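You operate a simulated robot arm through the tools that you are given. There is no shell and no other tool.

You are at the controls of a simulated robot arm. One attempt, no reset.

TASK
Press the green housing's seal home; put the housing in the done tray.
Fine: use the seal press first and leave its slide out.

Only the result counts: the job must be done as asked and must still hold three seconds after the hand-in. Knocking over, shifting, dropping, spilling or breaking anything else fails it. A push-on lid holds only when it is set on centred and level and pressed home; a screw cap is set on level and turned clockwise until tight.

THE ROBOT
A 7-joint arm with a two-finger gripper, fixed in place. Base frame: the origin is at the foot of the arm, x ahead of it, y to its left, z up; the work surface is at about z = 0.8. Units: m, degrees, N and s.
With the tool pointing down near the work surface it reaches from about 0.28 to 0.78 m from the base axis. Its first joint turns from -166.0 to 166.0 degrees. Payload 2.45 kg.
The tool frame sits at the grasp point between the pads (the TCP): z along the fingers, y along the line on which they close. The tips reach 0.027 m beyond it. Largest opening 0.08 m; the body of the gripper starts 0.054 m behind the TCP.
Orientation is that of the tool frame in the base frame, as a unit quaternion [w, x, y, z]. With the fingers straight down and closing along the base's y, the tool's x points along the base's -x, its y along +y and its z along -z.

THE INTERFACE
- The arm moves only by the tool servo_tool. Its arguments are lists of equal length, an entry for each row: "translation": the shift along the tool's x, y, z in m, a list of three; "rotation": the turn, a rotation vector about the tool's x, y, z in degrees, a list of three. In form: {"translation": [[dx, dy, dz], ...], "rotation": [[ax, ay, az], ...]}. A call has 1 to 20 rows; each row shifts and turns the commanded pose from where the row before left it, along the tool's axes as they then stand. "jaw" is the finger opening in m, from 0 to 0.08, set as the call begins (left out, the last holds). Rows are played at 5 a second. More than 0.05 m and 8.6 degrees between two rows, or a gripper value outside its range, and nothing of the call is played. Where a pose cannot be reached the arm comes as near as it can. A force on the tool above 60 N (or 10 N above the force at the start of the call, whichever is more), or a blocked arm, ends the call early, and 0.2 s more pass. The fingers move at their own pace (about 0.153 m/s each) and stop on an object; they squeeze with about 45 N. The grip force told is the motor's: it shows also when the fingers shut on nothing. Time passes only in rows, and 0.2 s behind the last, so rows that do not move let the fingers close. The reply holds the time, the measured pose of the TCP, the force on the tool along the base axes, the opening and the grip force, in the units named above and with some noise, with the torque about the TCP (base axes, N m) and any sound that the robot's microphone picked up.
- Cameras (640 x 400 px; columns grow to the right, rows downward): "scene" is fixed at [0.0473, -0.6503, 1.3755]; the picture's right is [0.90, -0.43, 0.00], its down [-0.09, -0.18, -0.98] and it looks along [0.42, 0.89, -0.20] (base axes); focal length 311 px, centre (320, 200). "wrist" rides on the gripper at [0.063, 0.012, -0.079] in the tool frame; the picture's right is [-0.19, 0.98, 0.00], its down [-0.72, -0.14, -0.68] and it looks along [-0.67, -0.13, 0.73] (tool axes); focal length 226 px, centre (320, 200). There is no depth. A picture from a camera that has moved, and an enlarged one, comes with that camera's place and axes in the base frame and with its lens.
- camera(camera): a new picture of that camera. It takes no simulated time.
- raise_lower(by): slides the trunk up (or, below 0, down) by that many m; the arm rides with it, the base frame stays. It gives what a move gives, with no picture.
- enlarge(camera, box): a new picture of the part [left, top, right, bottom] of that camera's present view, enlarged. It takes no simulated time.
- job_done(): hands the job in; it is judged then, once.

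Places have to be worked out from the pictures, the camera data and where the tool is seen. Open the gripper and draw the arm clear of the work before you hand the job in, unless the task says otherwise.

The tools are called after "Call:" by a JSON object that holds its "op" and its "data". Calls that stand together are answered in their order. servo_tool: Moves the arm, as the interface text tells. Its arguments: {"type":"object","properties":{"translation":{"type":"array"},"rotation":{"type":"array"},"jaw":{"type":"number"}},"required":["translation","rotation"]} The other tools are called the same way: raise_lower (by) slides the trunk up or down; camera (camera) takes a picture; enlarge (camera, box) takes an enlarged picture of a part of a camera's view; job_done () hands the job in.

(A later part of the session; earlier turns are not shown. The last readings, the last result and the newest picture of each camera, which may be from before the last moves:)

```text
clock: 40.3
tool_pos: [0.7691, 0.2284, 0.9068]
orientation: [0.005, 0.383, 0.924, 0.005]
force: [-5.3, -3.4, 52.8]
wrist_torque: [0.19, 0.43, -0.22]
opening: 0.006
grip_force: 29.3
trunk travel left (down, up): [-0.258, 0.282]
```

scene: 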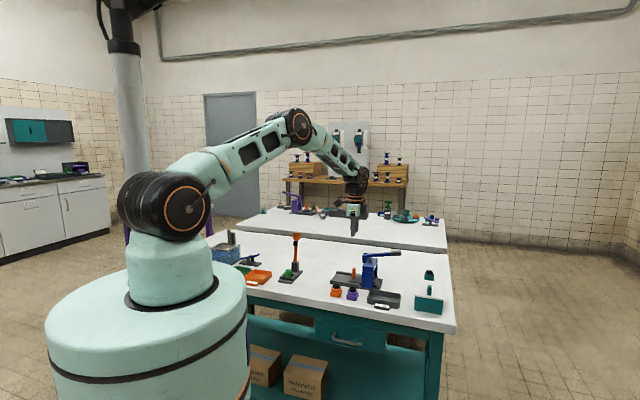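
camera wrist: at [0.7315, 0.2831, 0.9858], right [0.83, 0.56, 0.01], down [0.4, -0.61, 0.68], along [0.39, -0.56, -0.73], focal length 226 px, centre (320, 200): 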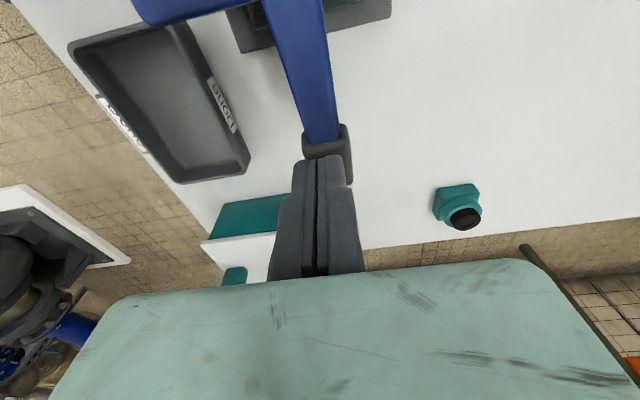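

No movement at 53 N, so this is a hard stop. I'll ease off by raising the trunk back and see whether the lever springs up.

Call:
{"op": "raise_lower", "data": {"by": 0.0165}}

Call:
{"op": "servo_tool", "data": {"translation": [[0, 0, -0.01], [0, 0, -0.015], [0, 0, -0.02], [0, 0, 0]], "rotation": [[0, 0, 0], [0, 0, 0], [0, 0, 0], [0, 0, 0]]}}

Call:
{"op": "enlarge", "data": {"camera": "scene", "box": [350, 230, 430, 280]}}

```text
clock: 41.0
tool_pos: [0.7678, 0.2284, 0.9106]
orientation: [-0.002, 0.383, 0.924, -0.002]
force: [-1.0, -0.5, 2.9]
wrist_torque: [0.01, 0.0, 0.03]
opening: 0.0061
grip_force: 30.0
trunk travel left (down, up): [-0.275, 0.265]
```

```text
clock: 42.0
tool_pos: [0.7712, 0.2298, 0.9593]
orientation: [-0.001, 0.384, 0.924, 0.0]
force: [-0.5, -0.2, 1.5]
wrist_torque: [-0.03, -0.02, -0.01]
opening: 0.0002
grip_force: 29.6
out of reach, approached as far as the arm can: row 3
trunk travel left (down, up): [-0.275, 0.265]
```

```text
8.00 times, centred on (390, 255) of scene
camera zoom: at [0.0473, -0.6503, 1.3755], right [0.9, -0.43, 0.0], down [-0.09, -0.18, -0.98], along [0.42, 0.89, -0.2], focal length 2491 px, centre (-240, -240)
```

zoom: 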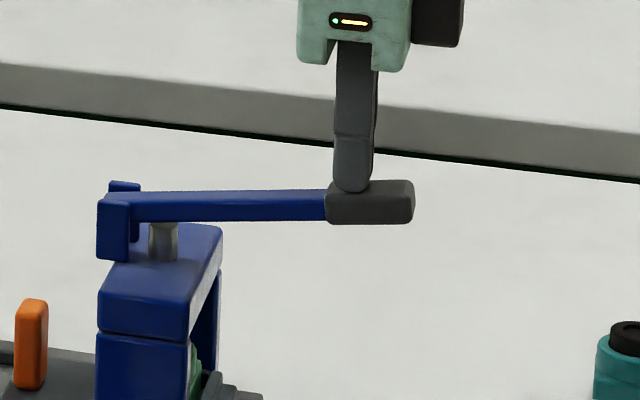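

The lever springs back up with the fingers. I'll continue up and away so it returns fully, then retreat along -p.

Call:
{"op": "servo_tool", "data": {"translation": [[0, 0, -0.01], [0, 0, -0.02], [0, 0, -0.03], [0.02, 0, -0.02], [0.04, 0, 0], [0.04, 0, 0], [0, 0, 0]], "rotation": [[0, 0, 0], [0, 0, 0], [0, 0, 0], [0, 0, 0], [0, 0, 0], [0, 0, 0], [0, 0, 0]]}}

Call:
{"op": "camera", "data": {"camera": "wrist"}}

Call:
{"op": "enlarge", "data": {"camera": "scene", "box": [330, 230, 430, 292]}}

```text
clock: 43.6
tool_pos: [0.7442, 0.319, 1.0365]
orientation: [-0.001, 0.383, 0.924, -0.001]
force: [0.4, -0.1, 0.6]
wrist_torque: [-0.03, 0.01, -0.01]
opening: 0.0
grip_force: 29.8
out of reach, approached as far as the arm can: row 3, 4, 5, 6
trunk travel left (down, up): [-0.275, 0.265]
```

```text
taken
camera wrist: at [0.7079, 0.3723, 1.1157], right [0.83, 0.56, 0.0], down [0.41, -0.61, 0.68], along [0.38, -0.57, -0.73], focal length 226 px, centre (320, 200)
```

wrist: 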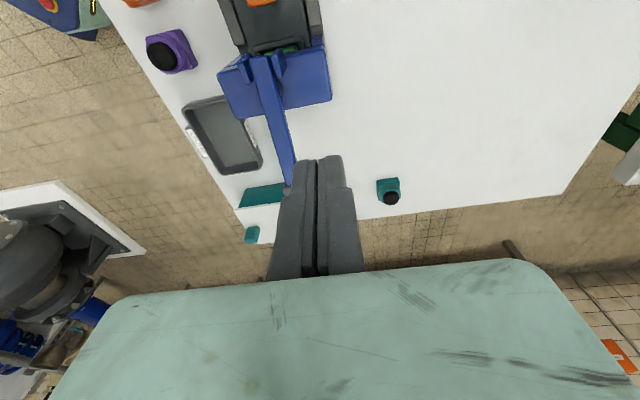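

```text
6.40 times, centred on (380, 261) of scene
camera zoom: at [0.0473, -0.6503, 1.3755], right [0.9, -0.43, 0.0], down [-0.09, -0.18, -0.98], along [0.42, 0.89, -0.2], focal length 1993 px, centre (-64, -190)
```

zoom: 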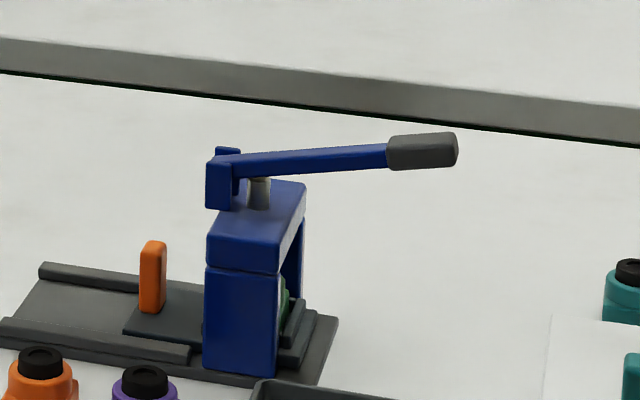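

The lever returned to its raised rest position. The commanded pose seems to lie beyond the reach limit, since the arm is held at r ≈ 0.81, so I'll move radially inward at this safe height to resynchronise.

Call:
{"op": "servo_tool", "data": {"translation": [[0.01, -0.025, -0.01], [0.01, -0.025, 0]], "rotation": [[0, 0, 0], [0, 0, 0]]}}

```text
clock: 44.2
tool_pos: [0.7433, 0.3176, 1.0474]
orientation: [0.0, 0.383, 0.924, -0.001]
force: [-0.4, -0.1, -0.2]
wrist_torque: [-0.01, -0.05, 0.0]
opening: 0.0001
grip_force: 29.4
out of reach, approached as far as the arm can: row 1, 2
trunk travel left (down, up): [-0.275, 0.265]
```

Still beyond reach, so the commanded pose is further out than expected. I'll keep moving inward until the arm responds.

Call:
{"op": "servo_tool", "data": {"translation": [[0.01, -0.025, 0], [0.01, -0.025, 0]], "rotation": [[0, 0, 0], [0, 0, 0]]}}

```text
clock: 44.8
tool_pos: [0.7438, 0.3192, 1.0472]
orientation: [0.0, 0.383, 0.924, -0.001]
force: [-0.3, -0.1, 0.0]
wrist_torque: [0.01, 0.03, -0.03]
opening: 0.0
grip_force: 29.5
out of reach, approached as far as the arm can: row 1, 2
trunk travel left (down, up): [-0.275, 0.265]
```

The arm isn't following inward commands although height responds. I'll look at the arm's configuration.

Call:
{"op": "camera", "data": {"camera": "scene"}}

Call:
{"op": "camera", "data": {"camera": "wrist"}}

```text
taken
```

scene: 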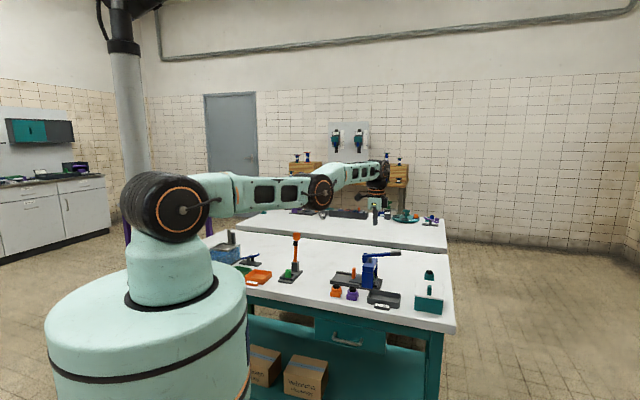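

```text
taken
camera wrist: at [0.708, 0.3723, 1.1263], right [0.83, 0.56, 0.0], down [0.41, -0.61, 0.68], along [0.38, -0.57, -0.73], focal length 226 px, centre (320, 200)
```

wrist: 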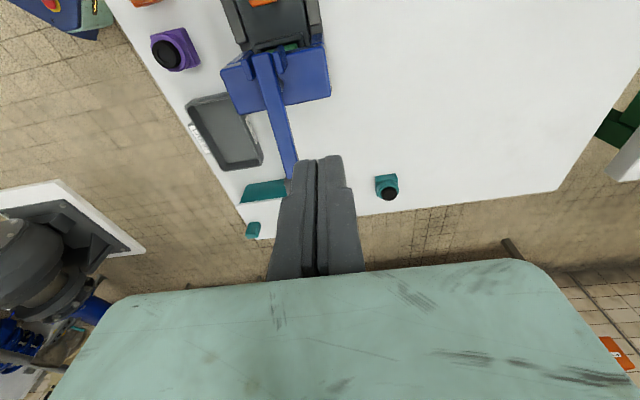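

The arm has stretched fully straight and is singular, so it only tracks tangential motion and the commanded point is now well inside. I'll bring the command back out to about 3 cm inside the present position to avoid any jump, then command a downward move in free space to bend the elbow.

Call:
{"op": "servo_tool", "data": {"translation": [[-0.011, 0.028, 0], [-0.011, 0.028, 0], [-0.011, 0.028, 0], [-0.011, 0.028, 0], [0, 0, 0.008], [0, 0, 0.008]], "rotation": [[0, 0, 0], [0, 0, 0], [0, 0, 0], [0, 0, 0], [0, 0, 0], [0, 0, 0]]}}

```text
clock: 46.2
tool_pos: [0.746, 0.32, 1.0302]
orientation: [0.0, 0.382, 0.924, -0.001]
force: [-0.3, -0.6, -0.6]
wrist_torque: [-0.03, -0.02, -0.02]
opening: 0.0
grip_force: 30.0
out of reach, approached as far as the arm can: row 1, 2, 3, 4
trunk travel left (down, up): [-0.275, 0.265]
```

Now the last rows weren't flagged out of reach. I'll test a small inward move combined with a small descent.

Call:
{"op": "servo_tool", "data": {"translation": [[0.0037, -0.0093, 0.004], [0.0037, -0.0093, 0.004], [0, 0, 0]], "rotation": [[0, 0, 0], [0, 0, 0], [0, 0, 0]]}}

```text
clock: 47.0
tool_pos: [0.7433, 0.3192, 1.0217]
orientation: [-0.001, 0.384, 0.923, -0.001]
force: [-0.5, -0.4, -0.9]
wrist_torque: [-0.01, -0.02, 0.02]
opening: 0.0001
grip_force: 29.6
out of reach, approached as far as the arm can: row 1, 2
trunk travel left (down, up): [-0.275, 0.265]
```

Downward motion tracks but inward does not. I'll descend a further 30 mm in clear space, which flexes the elbow in its natural direction, then retry inward.

Call:
{"op": "servo_tool", "data": {"translation": [[0, 0, 0.015], [0, 0, 0.015], [0.0037, -0.0093, 0], [0.0037, -0.0093, 0], [0, 0, 0]], "rotation": [[0, 0, 0], [0, 0, 0], [0, 0, 0], [0, 0, 0], [0, 0, 0]]}}

Call:
{"op": "camera", "data": {"camera": "scene"}}

```text
clock: 48.2
tool_pos: [0.7419, 0.3191, 0.9925]
orientation: [0.0, 0.384, 0.923, 0.0]
force: [-0.6, 1.0, 0.1]
wrist_torque: [0.0, 0.0, 0.02]
opening: 0.0
grip_force: 29.9
out of reach, approached as far as the arm can: row 3, 4
trunk travel left (down, up): [-0.275, 0.265]
```

```text
taken
```

scene: 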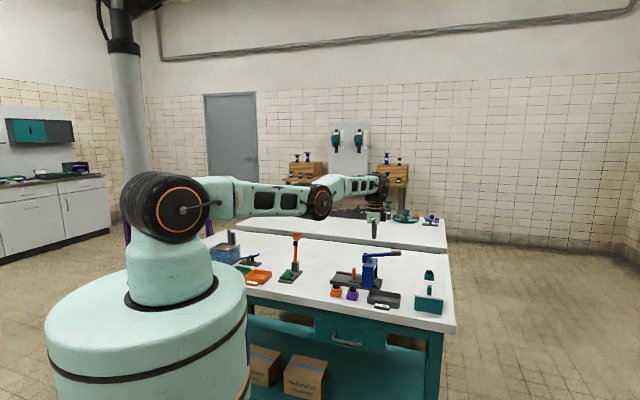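

The elbow has flipped slightly below the line and is sitting at its joint limit. To recover, I'll stretch outward to straighten it, then move down (which folds it elbow-up) and then inward, all in the clear space above.

Call:
{"op": "servo_tool", "data": {"translation": [[-0.0074, 0.0186, 0], [-0.0037, 0.0093, 0.005], [0, 0, 0.01], [0, 0, 0.01], [0.0037, -0.0093, 0.005], [0.0037, -0.0093, 0], [0, 0, 0]], "rotation": [[0, 0, 0], [0, 0, 0], [0, 0, 0], [0, 0, 0], [0, 0, 0], [0, 0, 0], [0, 0, 0]]}}

Call:
{"op": "camera", "data": {"camera": "scene"}}

```text
clock: 49.8
tool_pos: [0.74, 0.3172, 0.9618]
orientation: [-0.001, 0.384, 0.923, -0.001]
force: [0.0, 0.1, 0.3]
wrist_torque: [-0.03, 0.04, 0.0]
opening: 0.0
grip_force: 29.8
out of reach, approached as far as the arm can: row 1, 2, 5, 6
trunk travel left (down, up): [-0.275, 0.265]
```

```text
taken
```

scene: 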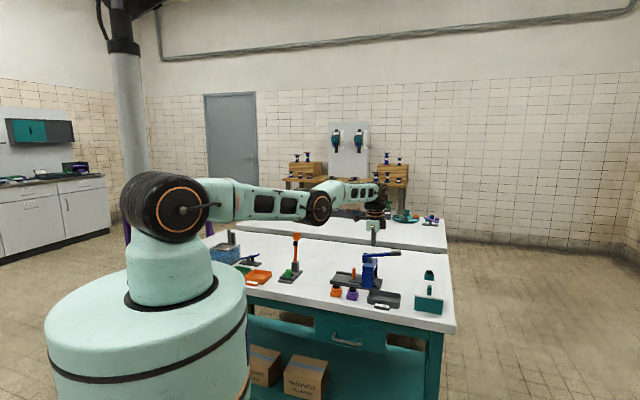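

Still hyperextended. I'll rise and swing to the empty area of bench near (0.67, 0.44), where a long downward sweep with a slight outward bias can fold the elbow the right way.

Call:
{"op": "servo_tool", "data": {"translation": [[0, 0, -0.035], [0, 0, -0.035], [0, 0, -0.035], [0, 0, -0.035], [0, 0, -0.035], [0.034, 0.0094, 0], [0.034, 0.0094, 0], [0.034, 0.0094, 0], [0.034, 0.0094, 0], [0, 0, 0]], "rotation": [[0, 0, 0], [0, 0, 0], [0, 0, 0], [0, 0, 0], [0, 0, 0], [0, 0, 0], [0, 0, 0], [0, 0, 0], [0, 0, 0], [0, 0, 0]]}}

Call:
{"op": "camera", "data": {"camera": "scene"}}

```text
clock: 52.0
tool_pos: [0.6694, 0.4398, 1.1367]
orientation: [0.0, 0.383, 0.924, 0.0]
force: [-0.4, 0.1, -0.6]
wrist_torque: [-0.02, 0.0, -0.03]
opening: 0.0002
grip_force: 30.4
out of reach, approached as far as the arm can: row 2, 9
trunk travel left (down, up): [-0.275, 0.265]
```

```text
taken
```

scene: 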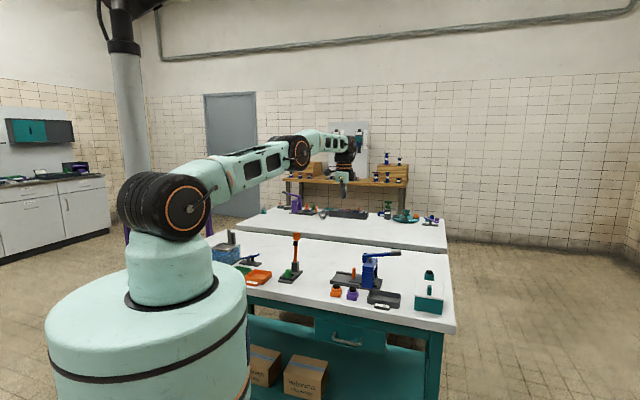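

The elbow now appears above the shoulder–wrist line. I'll test an inward move.

Call:
{"op": "servo_tool", "data": {"translation": [[0.004, -0.0196, 0], [0.004, -0.0196, 0], [0, 0, 0]], "rotation": [[0, 0, 0], [0, 0, 0], [0, 0, 0]]}}

```text
clock: 52.8
tool_pos: [0.6379, 0.4168, 1.1363]
orientation: [0.0, 0.383, 0.924, 0.0]
force: [-0.3, 0.1, -0.6]
wrist_torque: [-0.02, 0.01, -0.01]
opening: 0.0
grip_force: 30.0
trunk travel left (down, up): [-0.275, 0.265]
```

Recovered: the arm follows normally again. I'll now move above the slide handle at height, open the jaws, and take the 15° back-tilt again.

Call:
{"op": "servo_tool", "data": {"translation": [[-0.025, -0.012, 0], [-0.025, -0.012, 0], [-0.0208, -0.0117, 0], [0, 0, 0], [0, 0, 0], [0.0104, 0, 0.0386], [0.0104, 0, 0.0386], [0, 0, 0]], "rotation": [[0, 0, 0], [0, 0, 0], [0, 0, 0], [0, -7.5, 0], [0, -7.5, 0], [0, 0, 0], [0, 0, 0], [0, 0, 0]], "jaw": 0.042}}

Call:
{"op": "camera", "data": {"camera": "wrist"}}

Call:
{"op": "enlarge", "data": {"camera": "wrist", "box": [256, 60, 384, 140]}}

```text
clock: 54.6
tool_pos: [0.6614, 0.3431, 1.0557]
orientation: [0.12, 0.381, 0.916, -0.05]
force: [0.4, 0.5, 0.1]
wrist_torque: [0.01, 0.02, 0.0]
opening: 0.0424
grip_force: 0.1
trunk travel left (down, up): [-0.275, 0.265]
```

```text
taken
camera wrist: at [0.6117, 0.4101, 1.1164], right [0.83, 0.56, 0.05], down [0.26, -0.47, 0.84], along [0.5, -0.68, -0.53], focal length 226 px, centre (320, 200)
```

wrist: 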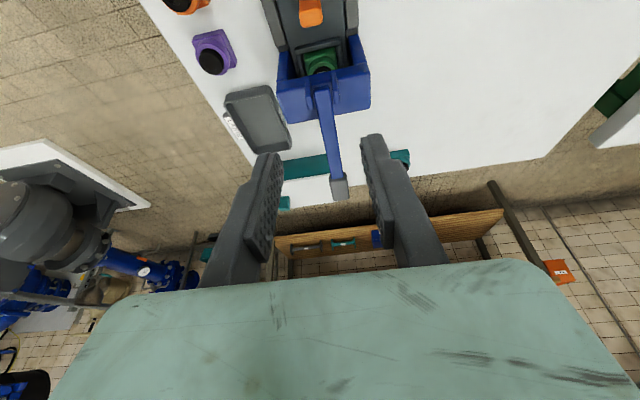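

```text
5.00 times, centred on (320, 100) of wrist
camera zoom: at [0.6117, 0.4101, 1.1164], right [0.83, 0.56, 0.05], down [0.26, -0.47, 0.84], along [0.5, -0.68, -0.53], focal length 1130 px, centre (320, 700)
```

zoom: 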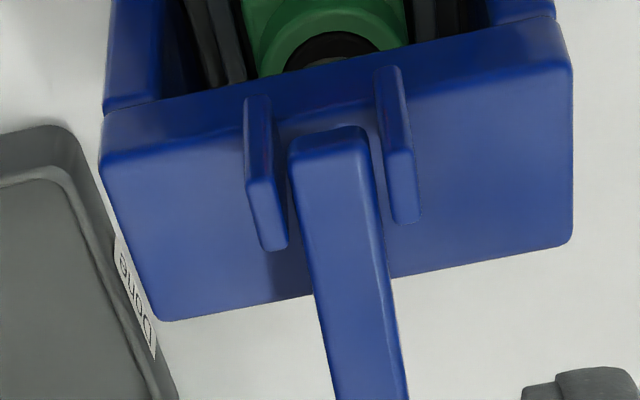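

I can see the housing's top between the handle and the arch. I'm zooming in on the seal.

Call:
{"op": "enlarge", "data": {"camera": "wrist", "box": [296, 36, 344, 76]}}

Call:
{"op": "enlarge", "data": {"camera": "wrist", "box": [280, 0, 344, 40]}}

```text
10.00 times, centred on (320, 56) of wrist
camera zoom: at [0.6117, 0.4101, 1.1164], right [0.83, 0.56, 0.05], down [0.26, -0.47, 0.84], along [0.5, -0.68, -0.53], focal length 2261 px, centre (320, 1640)
```

zoom: 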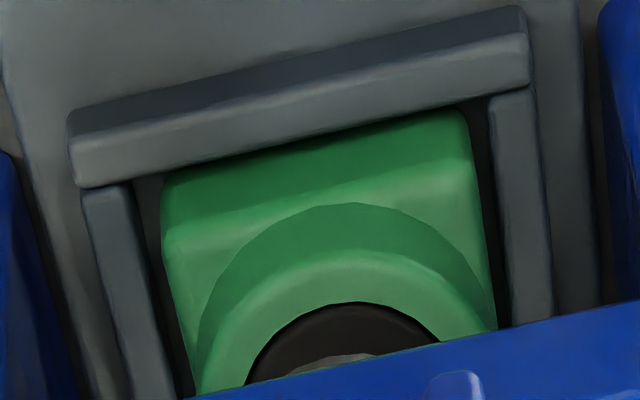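

```text
10.00 times, centred on (312, 20) of wrist
camera zoom: at [0.6117, 0.4101, 1.1164], right [0.83, 0.56, 0.05], down [0.26, -0.47, 0.84], along [0.5, -0.68, -0.53], focal length 2261 px, centre (400, 2000)
```

zoom: 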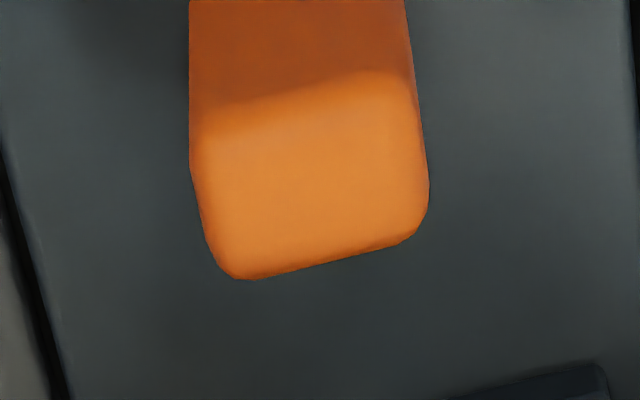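

The seal now looks flush with the collar. The handle is 7 mm ahead of the TCP and centred laterally, so I'm descending to grip it as before.

Call:
{"op": "servo_tool", "data": {"translation": [[0.01, 0, 0.0374], [0.01, 0, 0.0374], [0.01, 0, 0.0374], [0.0081, 0.0003, 0.0305], [0, 0, 0]], "rotation": [[0, 0, 0], [0, 0, 0], [0, 0, 0], [0, 0, 0], [0, 0, 0]], "jaw": 0.042}}

Call:
{"op": "enlarge", "data": {"camera": "scene", "box": [320, 240, 400, 290]}}

Call:
{"op": "enlarge", "data": {"camera": "wrist", "box": [256, 70, 384, 150]}}

```text
clock: 55.8
tool_pos: [0.6618, 0.342, 0.9092]
orientation: [0.12, 0.38, 0.916, -0.05]
force: [0.3, -0.5, 0.2]
wrist_torque: [-0.02, 0.04, 0.01]
opening: 0.042
grip_force: 0.1
trunk travel left (down, up): [-0.275, 0.265]
```

```text
8.00 times, centred on (360, 265) of scene
camera zoom: at [0.0473, -0.6503, 1.3755], right [0.9, -0.43, 0.0], down [-0.09, -0.18, -0.98], along [0.42, 0.89, -0.2], focal length 2491 px, centre (0, -320)
```

zoom: 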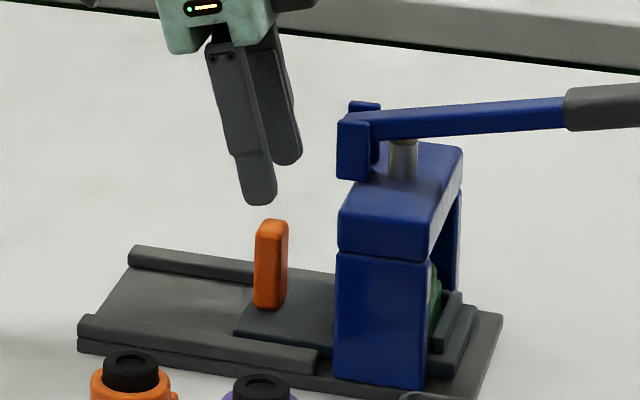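

```text
5.00 times, centred on (320, 110) of wrist
camera zoom: at [0.6126, 0.4101, 0.969], right [0.83, 0.56, 0.05], down [0.27, -0.47, 0.84], along [0.5, -0.68, -0.53], focal length 1130 px, centre (320, 650)
```

zoom: 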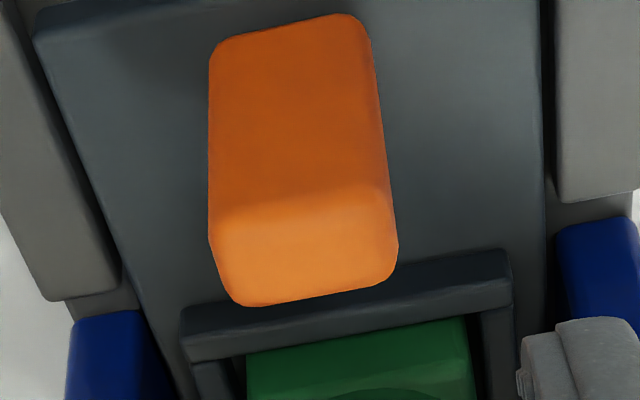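

The alignment is good. I'll lower the remaining 51 mm and close on the handle.

Call:
{"op": "servo_tool", "data": {"translation": [[0.0064, 0, 0.025], [0.006, 0, 0.025], [0, 0, 0]], "rotation": [[0, 0, 0], [0, 0, 0], [0, 0, 0]], "jaw": 0.042}}

Call:
{"op": "servo_tool", "data": {"translation": [[0, 0, 0], [0, 0, 0], [0, 0, 0]], "rotation": [[0, 0, 0], [0, 0, 0], [0, 0, 0]], "jaw": 0.01}}

Call:
{"op": "enlarge", "data": {"camera": "scene", "box": [320, 240, 400, 290]}}

```text
clock: 56.6
tool_pos: [0.6621, 0.3413, 0.8587]
orientation: [0.121, 0.38, 0.916, -0.05]
force: [0.6, -0.3, 0.3]
wrist_torque: [-0.01, 0.01, -0.02]
opening: 0.042
grip_force: 0.0
trunk travel left (down, up): [-0.275, 0.265]
```

```text
clock: 57.4
tool_pos: [0.6628, 0.3416, 0.8587]
orientation: [0.12, 0.38, 0.916, -0.05]
force: [-1.6, -1.4, -3.7]
wrist_torque: [-0.03, -0.12, 0.04]
opening: 0.0215
grip_force: 45.1
trunk travel left (down, up): [-0.275, 0.265]
```

```text
8.00 times, centred on (360, 265) of scene
camera zoom: at [0.0473, -0.6503, 1.3755], right [0.9, -0.43, 0.0], down [-0.09, -0.18, -0.98], along [0.42, 0.89, -0.2], focal length 2491 px, centre (0, -320)
```

zoom: 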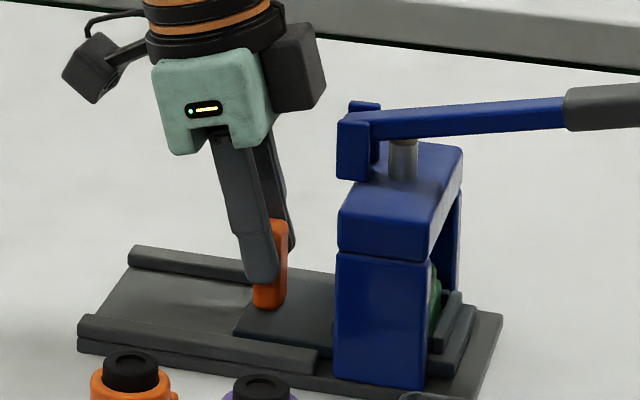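

The handle is gripped. I'm pulling the slide out along -p gently and checking forces.

Call:
{"op": "servo_tool", "data": {"translation": [[0.0029, 0, -0.0008], [0.0058, 0, -0.00155], [0.0077, 0, -0.00207], [0.0077, 0, -0.00207], [0.0048, 0, -0.00129], [0, 0, 0]], "rotation": [[0, 0, 0], [0, 0, 0], [0, 0, 0], [0, 0, 0], [0, 0, 0], [0, 0, 0]]}}

Call:
{"op": "enlarge", "data": {"camera": "scene", "box": [320, 240, 400, 290]}}

```text
clock: 58.8
tool_pos: [0.6413, 0.3628, 0.8576]
orientation: [0.12, 0.38, 0.916, -0.05]
force: [-4.9, -5.3, -2.0]
wrist_torque: [-0.01, 0.14, -0.05]
opening: 0.0219
grip_force: 44.8
trunk travel left (down, up): [-0.275, 0.265]
```

```text
8.00 times, centred on (360, 265) of scene
camera zoom: at [0.0473, -0.6503, 1.3755], right [0.9, -0.43, 0.0], down [-0.09, -0.18, -0.98], along [0.42, 0.89, -0.2], focal length 2491 px, centre (0, -320)
```

zoom: 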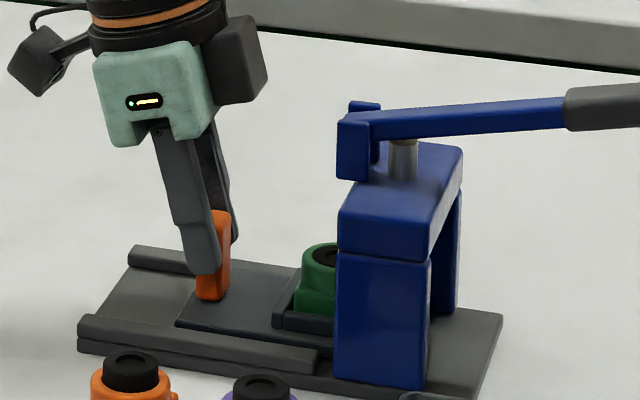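

The slide moves freely, and the seal now sits flush in the green collar: it's been pressed home. Continuing to pull out.

Call:
{"op": "servo_tool", "data": {"translation": [[0.0048, -0.0004, -0.0013], [0.0077, 0, -0.00207], [0.0077, 0, -0.00207], [0.0077, 0, -0.00207], [0.0048, 0, -0.0013], [0, 0, 0]], "rotation": [[0, 0, 0], [0, 0, 0], [0, 0, 0], [0, 0, 0], [0, 0, 0], [0, 0, 0]]}}

Call:
{"op": "enlarge", "data": {"camera": "scene", "box": [320, 240, 400, 290]}}

```text
clock: 60.2
tool_pos: [0.6179, 0.386, 0.8569]
orientation: [0.12, 0.38, 0.916, -0.05]
force: [-4.6, -4.2, -4.3]
wrist_torque: [-0.39, -0.4, 0.11]
opening: 0.0217
grip_force: 45.6
trunk travel left (down, up): [-0.275, 0.265]
```

```text
8.00 times, centred on (360, 265) of scene
camera zoom: at [0.0473, -0.6503, 1.3755], right [0.9, -0.43, 0.0], down [-0.09, -0.18, -0.98], along [0.42, 0.89, -0.2], focal length 2491 px, centre (0, -320)
```

zoom: 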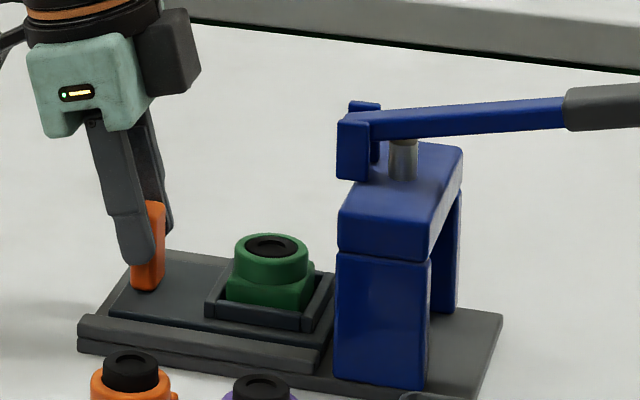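

The seal is clearly flush in the collar. I'll pull the last ~30 mm out to the slide's outer stop.

Call:
{"op": "servo_tool", "data": {"translation": [[0.0058, -0.0003, -0.00155], [0.0077, 0, -0.00207], [0.0077, 0, -0.00207], [0.0058, 0, -0.00155], [0.0029, 0, -0.0008], [0, 0, 0]], "rotation": [[0, 0, 0], [0, 0, 0], [0, 0, 0], [0, 0, 0], [0, 0, 0], [0, 0, 0]]}}

Call:
{"op": "enlarge", "data": {"camera": "scene", "box": [320, 240, 400, 290]}}

```text
clock: 61.6
tool_pos: [0.5948, 0.4085, 0.857]
orientation: [0.12, 0.381, 0.916, -0.051]
force: [-2.5, -2.9, -10.8]
wrist_torque: [0.21, 0.01, 0.05]
opening: 0.0217
grip_force: 45.2
trunk travel left (down, up): [-0.275, 0.265]
```

```text
8.00 times, centred on (360, 265) of scene
camera zoom: at [0.0473, -0.6503, 1.3755], right [0.9, -0.43, 0.0], down [-0.09, -0.18, -0.98], along [0.42, 0.89, -0.2], focal length 2491 px, centre (0, -320)
```

zoom: 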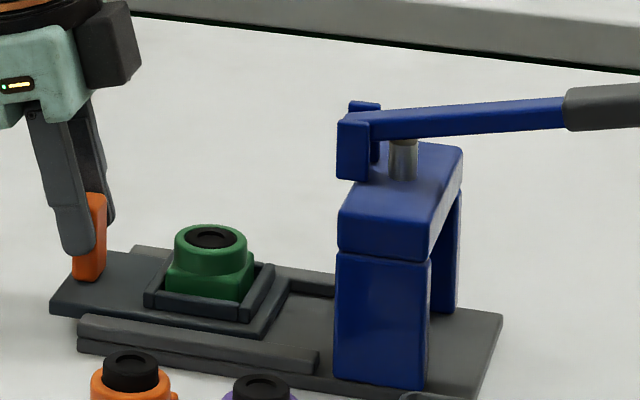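

The slide is back at its original out position. I'll try 1.5 mm more to confirm it's against the outer stop.

Call:
{"op": "servo_tool", "data": {"translation": [[0.00145, -0.0001, -0.0004], [0, 0, 0]], "rotation": [[0, 0, 0], [0, 0, 0]]}}

```text
clock: 62.2
tool_pos: [0.5943, 0.4084, 0.8587]
orientation: [0.121, 0.38, 0.916, -0.051]
force: [1.0, -7.4, -11.3]
wrist_torque: [0.41, 0.3, 0.09]
opening: 0.0217
grip_force: 45.0
trunk travel left (down, up): [-0.275, 0.265]
```

The outer stop is reached (6 N rise). I'll relax and release the handle, then rise straight up.

Call:
{"op": "servo_tool", "data": {"translation": [[-0.0006, 0, 0.0011], [0, 0, 0]], "rotation": [[0, 0, 0], [0, 0, 0]]}}

Call:
{"op": "servo_tool", "data": {"translation": [[0, 0, 0], [0, 0, 0], [-0.0026, 0, -0.0097], [-0.0052, 0, -0.0193], [-0.0078, 0, -0.029], [-0.0091, 0, -0.0338], [0, 0, 0]], "rotation": [[0, 0, 0], [0, 0, 0], [0, 0, 0], [0, 0, 0], [0, 0, 0], [0, 0, 0], [0, 0, 0]], "jaw": 0.042}}

Call:
{"op": "enlarge", "data": {"camera": "scene", "box": [325, 252, 373, 282]}}

Call:
{"op": "camera", "data": {"camera": "wrist"}}

```text
clock: 62.8
tool_pos: [0.5954, 0.4084, 0.8568]
orientation: [0.121, 0.38, 0.916, -0.05]
force: [-0.8, -5.7, -4.0]
wrist_torque: [-0.22, 0.03, -0.08]
opening: 0.0219
grip_force: 44.8
trunk travel left (down, up): [-0.275, 0.265]
```

```text
clock: 64.4
tool_pos: [0.5946, 0.4081, 0.9531]
orientation: [0.121, 0.38, 0.916, -0.051]
force: [-0.3, 0.3, 1.0]
wrist_torque: [0.03, -0.03, 0.03]
opening: 0.0421
grip_force: 0.0
trunk travel left (down, up): [-0.275, 0.265]
```

```text
13.33 times, centred on (349, 267) of scene
camera zoom: at [0.0473, -0.6503, 1.3755], right [0.9, -0.43, 0.0], down [-0.09, -0.18, -0.98], along [0.42, 0.89, -0.2], focal length 4152 px, centre (-67, -693)
```

zoom: 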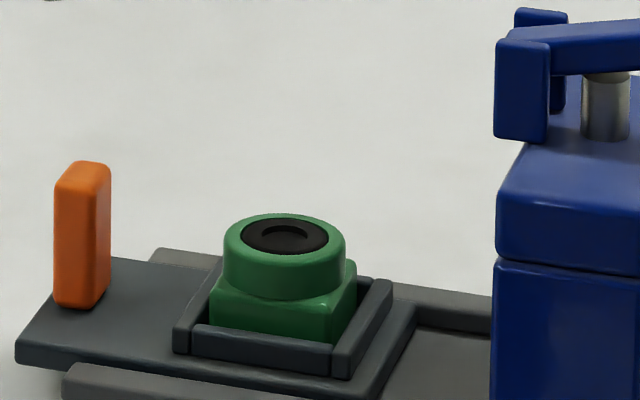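

```text
taken
camera wrist: at [0.5459, 0.4762, 1.0127], right [0.83, 0.56, 0.05], down [0.27, -0.47, 0.84], along [0.5, -0.68, -0.53], focal length 226 px, centre (320, 200)
```

wrist: 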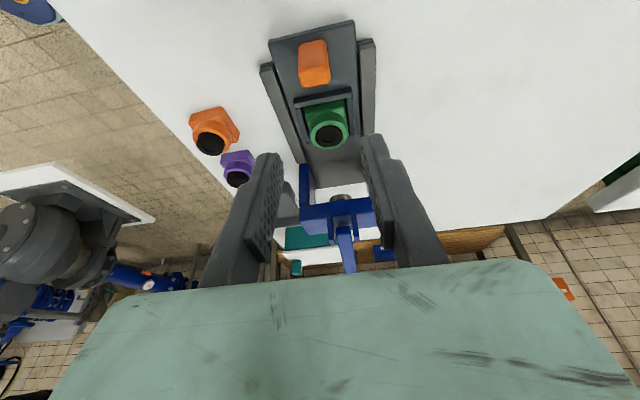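

The seal is flush, level and centred, and the slide is out. I'll bring the tool back to vertical and move over the housing.

Call:
{"op": "servo_tool", "data": {"translation": [[0, 0, 0], [0, 0, 0], [-0.03, 0, 0], [-0.039, 0.0008, 0], [0, 0, 0]], "rotation": [[0, 7.5, 0], [0, 7.5, 0], [0, 0, 0], [0, 0, 0], [0, 0, 0]], "jaw": 0.05}}

Call:
{"op": "enlarge", "data": {"camera": "wrist", "box": [240, 50, 400, 150]}}

Call:
{"op": "enlarge", "data": {"camera": "scene", "box": [325, 247, 381, 282]}}

```text
clock: 65.6
tool_pos: [0.6438, 0.3606, 0.9533]
orientation: [-0.001, 0.382, 0.924, 0.0]
force: [-0.4, -0.3, -0.1]
wrist_torque: [-0.03, 0.03, 0.01]
opening: 0.05
grip_force: 0.1
trunk travel left (down, up): [-0.275, 0.265]
```

```text
4.00 times, centred on (320, 100) of wrist
camera zoom: at [0.6076, 0.4148, 1.0322], right [0.83, 0.56, 0.0], down [0.41, -0.61, 0.68], along [0.38, -0.57, -0.73], focal length 904 px, centre (320, 600)
```

zoom: 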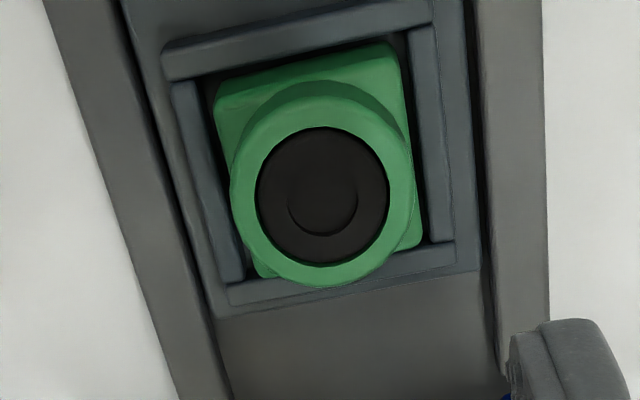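

```text
11.43 times, centred on (353, 264) of scene
camera zoom: at [0.0473, -0.6503, 1.3755], right [0.9, -0.43, 0.0], down [-0.09, -0.18, -0.98], along [0.42, 0.89, -0.2], focal length 3559 px, centre (-57, -537)
```

zoom: 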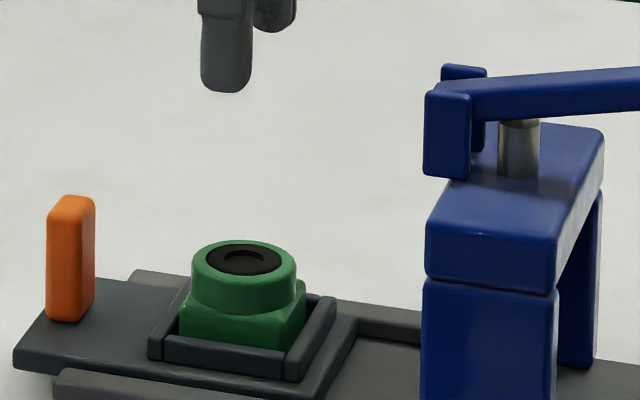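

The housing is centred under the TCP and rotated about -2°. I'll match the rotation, narrow the jaws to 0.046 (so the tips stay clear of the nest walls) and descend partway.

Call:
{"op": "servo_tool", "data": {"translation": [[0, 0.0003, 0.02], [0, 0, 0.03], [0, 0, 0.028], [0, 0, 0]], "rotation": [[0, 0, -2.0], [0, 0, 0], [0, 0, 0], [0, 0, 0]], "jaw": 0.046}}

Call:
{"op": "enlarge", "data": {"camera": "wrist", "box": [220, 90, 420, 215]}}

Call:
{"op": "enlarge", "data": {"camera": "scene", "box": [334, 262, 362, 280]}}

```text
clock: 66.6
tool_pos: [0.6439, 0.3593, 0.8741]
orientation: [-0.001, 0.367, 0.93, -0.001]
force: [0.8, 0.0, -0.7]
wrist_torque: [0.03, 0.01, -0.01]
opening: 0.046
grip_force: 0.0
trunk travel left (down, up): [-0.275, 0.265]
```

```text
3.20 times, centred on (320, 152) of wrist
camera zoom: at [0.6065, 0.4135, 0.9528], right [0.81, 0.58, 0.0], down [0.43, -0.59, 0.68], along [0.4, -0.55, -0.73], focal length 723 px, centre (320, 352)
```

zoom: 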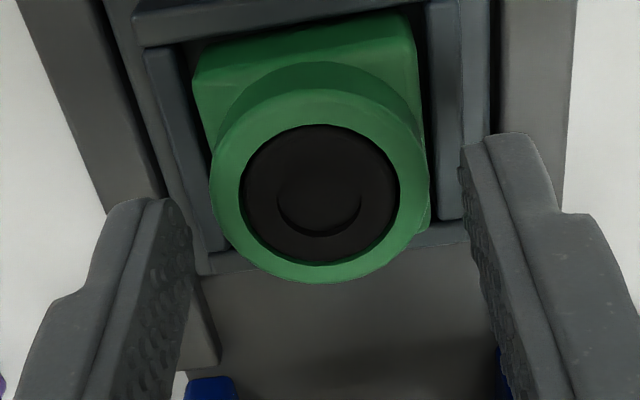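

```text
16.00 times, centred on (348, 271) of scene
camera zoom: at [0.0473, -0.6503, 1.3755], right [0.9, -0.43, 0.0], down [-0.09, -0.18, -0.98], along [0.42, 0.89, -0.2], focal length 4982 px, centre (-128, -936)
```

zoom: 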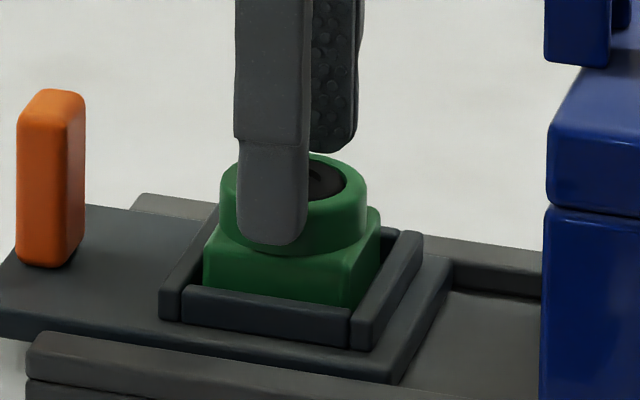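

The tips are about 17 mm above the nest walls. I'll lower 14.5 mm, which leaves a small gap to the walls, then close on the upper part of the housing base.

Call:
{"op": "servo_tool", "data": {"translation": [[-0.001, 0, 0.008], [0, 0, 0.0065], [0, 0, 0]], "rotation": [[0, 0, 0], [0, 0, 0], [0, 0, 0]], "jaw": 0.046}}

Call:
{"op": "enlarge", "data": {"camera": "scene", "box": [334, 262, 362, 280]}}

```text
clock: 67.4
tool_pos: [0.6454, 0.3592, 0.8596]
orientation: [0.0, 0.368, 0.93, -0.001]
force: [-0.3, -0.2, -0.6]
wrist_torque: [0.0, -0.02, -0.04]
opening: 0.0461
grip_force: 0.1
trunk travel left (down, up): [-0.275, 0.265]
```

```text
16.00 times, centred on (348, 271) of scene
camera zoom: at [0.0473, -0.6503, 1.3755], right [0.9, -0.43, 0.0], down [-0.09, -0.18, -0.98], along [0.42, 0.89, -0.2], focal length 4982 px, centre (-128, -936)
```

zoom: 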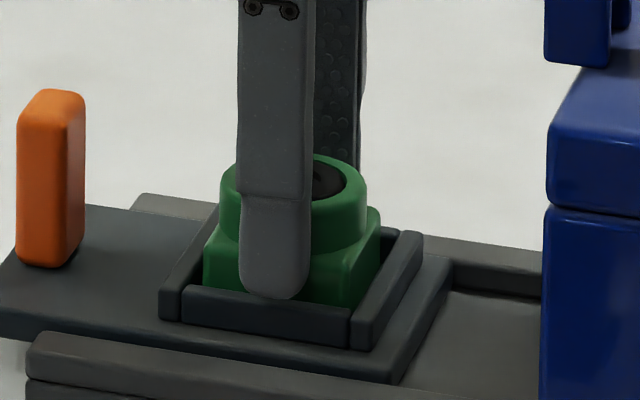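

No contact with the walls. I'm closing on the housing.

Call:
{"op": "servo_tool", "data": {"translation": [[0, 0, 0], [0, 0, 0], [0, 0, 0], [0, 0, 0]], "rotation": [[0, 0, 0], [0, 0, 0], [0, 0, 0], [0, 0, 0]], "jaw": 0.02}}

Call:
{"op": "enlarge", "data": {"camera": "scene", "box": [334, 262, 362, 280]}}

```text
clock: 68.4
tool_pos: [0.6445, 0.3608, 0.8601]
orientation: [0.001, 0.368, 0.93, 0.0]
force: [0.3, -0.5, -0.4]
wrist_torque: [-0.03, -0.03, -0.03]
opening: 0.0375
grip_force: 45.0
trunk travel left (down, up): [-0.275, 0.265]
```

```text
16.00 times, centred on (348, 271) of scene
camera zoom: at [0.0473, -0.6503, 1.3755], right [0.9, -0.43, 0.0], down [-0.09, -0.18, -0.98], along [0.42, 0.89, -0.2], focal length 4982 px, centre (-128, -936)
```

zoom: 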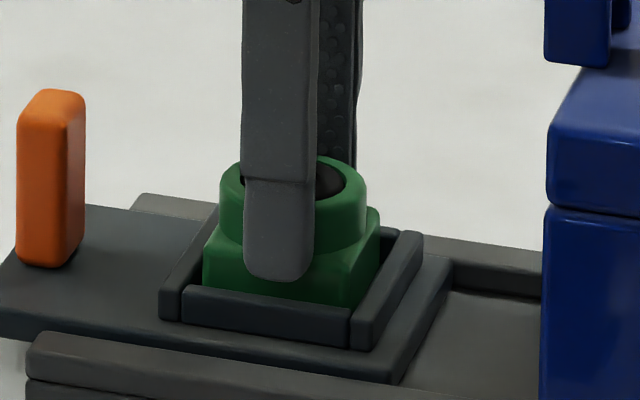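

The base is gripped at 0.0375 m. I'm lifting straight up gently.

Call:
{"op": "servo_tool", "data": {"translation": [[0, 0, -0.006], [0, 0, -0.012], [0, 0, -0.02], [0, 0, -0.025], [0, 0, -0.027], [0, 0, -0.015], [0, 0, 0]], "rotation": [[0, 0, 0], [0, 0, 0], [0, 0, 0], [0, 0, 0], [0, 0, 0], [0, 0, 0], [0, 0, 0]]}}

Call:
{"op": "enlarge", "data": {"camera": "scene", "box": [320, 230, 400, 280]}}

Call:
{"op": "camera", "data": {"camera": "wrist"}}

```text
clock: 70.0
tool_pos: [0.6458, 0.3594, 0.9652]
orientation: [0.0, 0.368, 0.93, 0.0]
force: [-0.3, 0.4, -1.3]
wrist_torque: [0.01, 0.0, -0.02]
opening: 0.037
grip_force: 44.8
trunk travel left (down, up): [-0.275, 0.265]
```

```text
8.00 times, centred on (360, 255) of scene
camera zoom: at [0.0473, -0.6503, 1.3755], right [0.9, -0.43, 0.0], down [-0.09, -0.18, -0.98], along [0.42, 0.89, -0.2], focal length 2491 px, centre (0, -240)
```

zoom: 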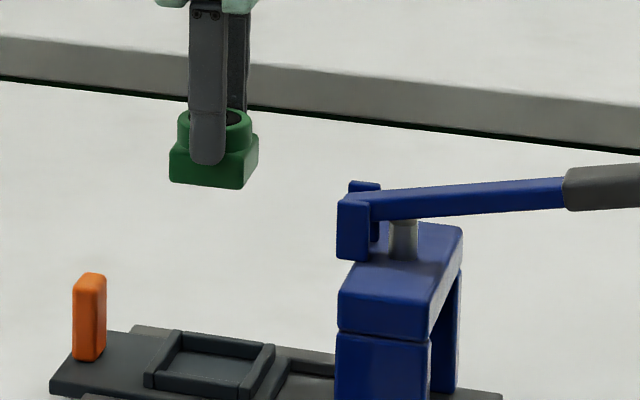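

```text
taken
camera wrist: at [0.6073, 0.4129, 1.0444], right [0.81, 0.58, 0.0], down [0.43, -0.59, 0.68], along [0.4, -0.55, -0.73], focal length 226 px, centre (320, 200)
```

wrist: 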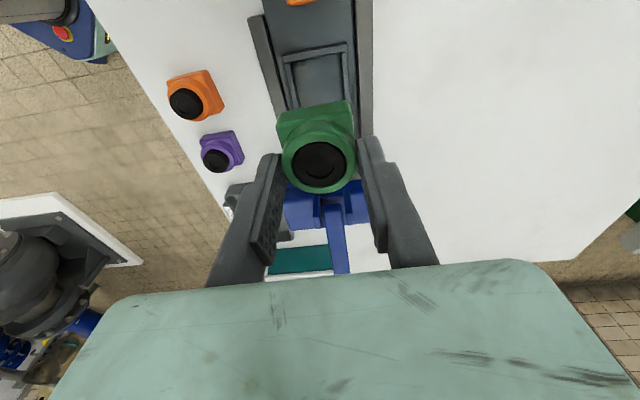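

The housing is held level with its seal flush. I'll move sideways (-q) away from the press first, then along +p to where the Done tray is.

Call:
{"op": "servo_tool", "data": {"translation": [[0, -0.01, -0.01], [0, -0.025, 0], [0, -0.03, 0], [0, -0.03, 0], [0, -0.018, 0], [-0.01, 0, 0], [-0.025, 0, 0], [-0.03, 0, 0], [-0.02, 0, 0], [0, 0, 0]], "rotation": [[0, 0, 2.0], [0, 0, 0], [0, 0, 0], [0, 0, 0], [0, 0, 0], [0, 0, 0], [0, 0, 0], [0, 0, 0], [0, 0, 0], [0, 0, 0]]}}

Call:
{"op": "camera", "data": {"camera": "wrist"}}

Call:
{"op": "enlarge", "data": {"camera": "scene", "box": [330, 240, 430, 302]}}

```text
clock: 72.2
tool_pos: [0.6251, 0.2198, 0.9755]
orientation: [0.0, 0.383, 0.924, 0.0]
force: [0.5, 0.1, -1.3]
wrist_torque: [-0.03, -0.01, 0.0]
opening: 0.0373
grip_force: 45.1
trunk travel left (down, up): [-0.275, 0.265]
```

```text
taken
camera wrist: at [0.5892, 0.2742, 1.0544], right [0.83, 0.56, 0.0], down [0.41, -0.61, 0.68], along [0.38, -0.57, -0.73], focal length 226 px, centre (320, 200)
```

wrist: 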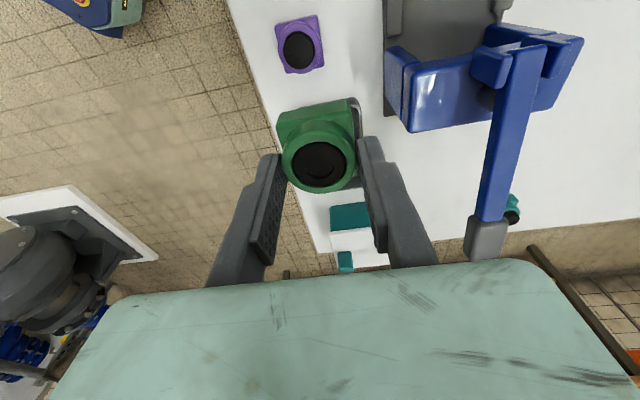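

```text
6.40 times, centred on (380, 271) of scene
camera zoom: at [0.0473, -0.6503, 1.3755], right [0.9, -0.43, 0.0], down [-0.09, -0.18, -0.98], along [0.42, 0.89, -0.2], focal length 1993 px, centre (-64, -254)
```

zoom: 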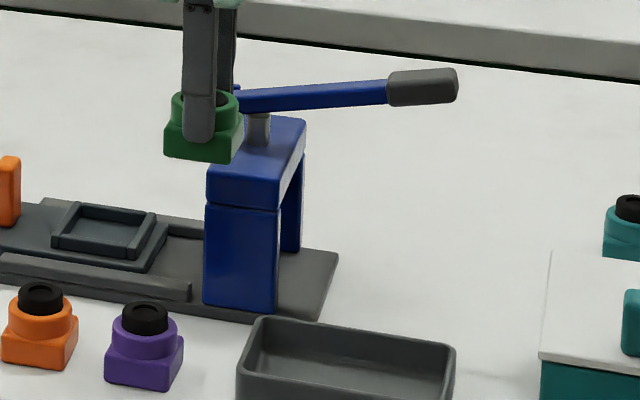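

The Done tray is at about (0.684, 0.166), roughly 0.10 × 0.07 m with the long side along p. To give the fingers room to open inside it, I'll turn the tool -90° so the jaws open along the tray's long side, while still high.

Call:
{"op": "servo_tool", "data": {"translation": [[0, 0, 0], [0, 0, 0], [0, 0, 0], [0, 0, 0], [0, 0, 0], [0, 0, 0], [0, 0, 0], [0, 0, 0], [0, 0, 0], [0, 0, 0], [0, 0, 0], [0, 0, 0]], "rotation": [[0, 0, -4.0], [0, 0, -8.3], [0, 0, -8.3], [0, 0, -8.3], [0, 0, -8.3], [0, 0, -8.3], [0, 0, -8.3], [0, 0, -8.3], [0, 0, -8.3], [0, 0, -8.3], [0, 0, -8.3], [0, 0, -3.0]]}}

Call:
{"op": "camera", "data": {"camera": "wrist"}}

Call:
{"op": "camera", "data": {"camera": "scene"}}

```text
clock: 74.8
tool_pos: [0.6266, 0.2197, 0.9749]
orientation: [0.001, -0.383, 0.924, 0.0]
force: [0.2, 0.9, -0.9]
wrist_torque: [0.0, -0.01, -0.04]
opening: 0.0372
grip_force: 45.1
trunk travel left (down, up): [-0.275, 0.265]
```

```text
taken
camera wrist: at [0.5718, 0.1839, 1.0539], right [-0.56, 0.83, 0.0], down [0.61, 0.41, 0.68], along [0.57, 0.38, -0.73], focal length 226 px, centre (320, 200)
```

wrist: 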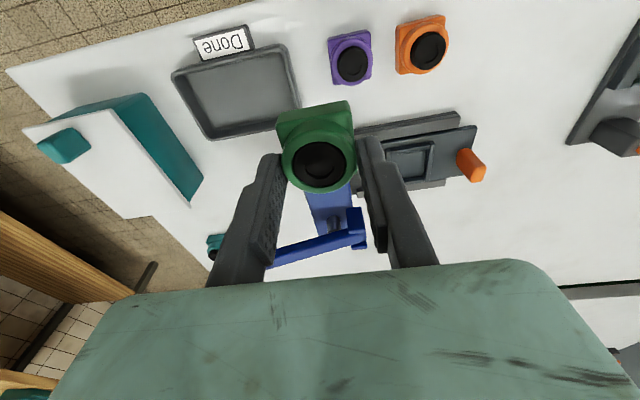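

```text
taken
```

scene: 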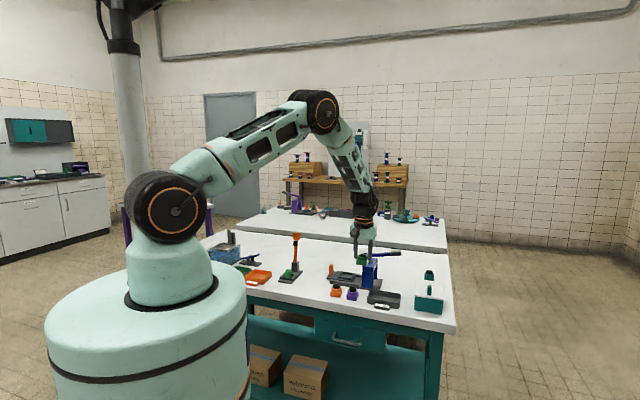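

The turn worked with no limits hit. I'm enlarging the tray for accurate placement.

Call:
{"op": "enlarge", "data": {"camera": "wrist", "box": [150, 20, 310, 145]}}

Call:
{"op": "enlarge", "data": {"camera": "scene", "box": [358, 280, 414, 315]}}

```text
3.20 times, centred on (230, 82) of wrist
camera zoom: at [0.5718, 0.1839, 1.0539], right [-0.56, 0.83, 0.0], down [0.61, 0.41, 0.68], along [0.57, 0.38, -0.73], focal length 723 px, centre (608, 576)
```

zoom: 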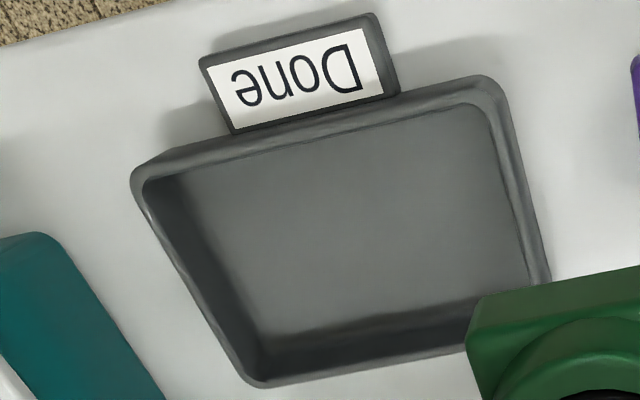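

```text
11.43 times, centred on (386, 298) of scene
camera zoom: at [0.0473, -0.6503, 1.3755], right [0.9, -0.43, 0.0], down [-0.09, -0.18, -0.98], along [0.42, 0.89, -0.2], focal length 3559 px, centre (-434, -914)
```

zoom: 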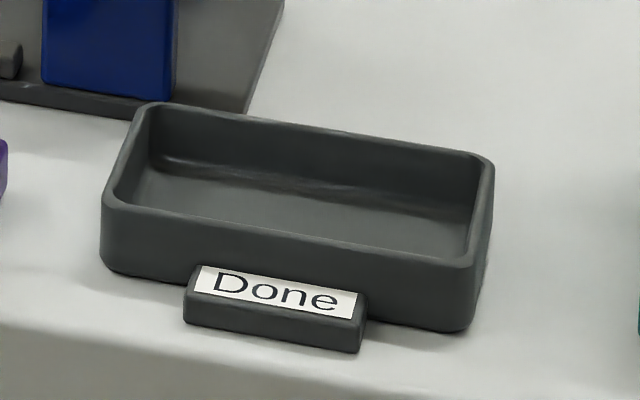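

The tray's inner opening is about 0.104 × 0.0625 m, with its centre 0.080 m along +p from here. I'll move over it and descend partway.

Call:
{"op": "servo_tool", "data": {"translation": [[-0.0026, -0.01, 0], [0, -0.025, 0], [0, -0.025, 0], [0, -0.02, 0], [0, 0, 0.03], [0, 0, 0.03], [0, 0, 0.015], [0, 0, 0]], "rotation": [[0, 0, 0], [0, 0, 0], [0, 0, 0], [0, 0, 0], [0, 0, 0], [0, 0, 0], [0, 0, 0], [0, 0, 0]]}}

Call:
{"op": "camera", "data": {"camera": "wrist"}}

Call:
{"op": "enlarge", "data": {"camera": "scene", "box": [350, 270, 430, 320]}}

```text
clock: 76.6
tool_pos: [0.6832, 0.165, 0.9001]
orientation: [0.0, -0.382, 0.924, 0.0]
force: [0.2, -0.5, -2.2]
wrist_torque: [0.0, 0.01, 0.03]
opening: 0.0372
grip_force: 44.9
trunk travel left (down, up): [-0.275, 0.265]
```

```text
taken
camera wrist: at [0.6301, 0.1297, 0.9788], right [-0.56, 0.83, 0.0], down [0.61, 0.41, 0.68], along [0.57, 0.38, -0.73], focal length 226 px, centre (320, 200)
```

wrist: 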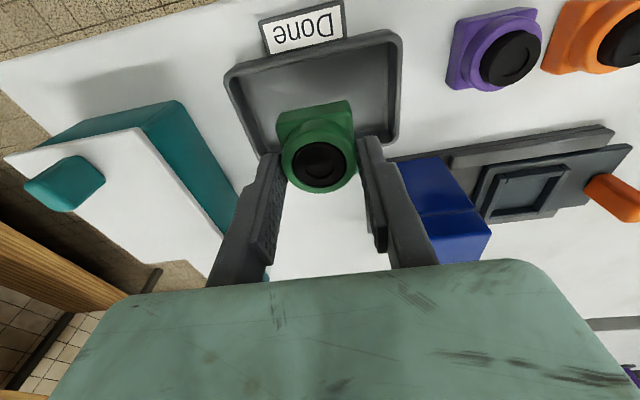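

```text
8.00 times, centred on (390, 295) of scene
camera zoom: at [0.0473, -0.6503, 1.3755], right [0.9, -0.43, 0.0], down [-0.09, -0.18, -0.98], along [0.42, 0.89, -0.2], focal length 2491 px, centre (-240, -560)
```

zoom: 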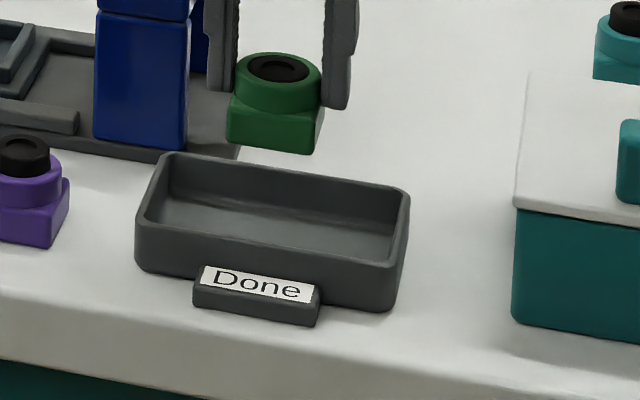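

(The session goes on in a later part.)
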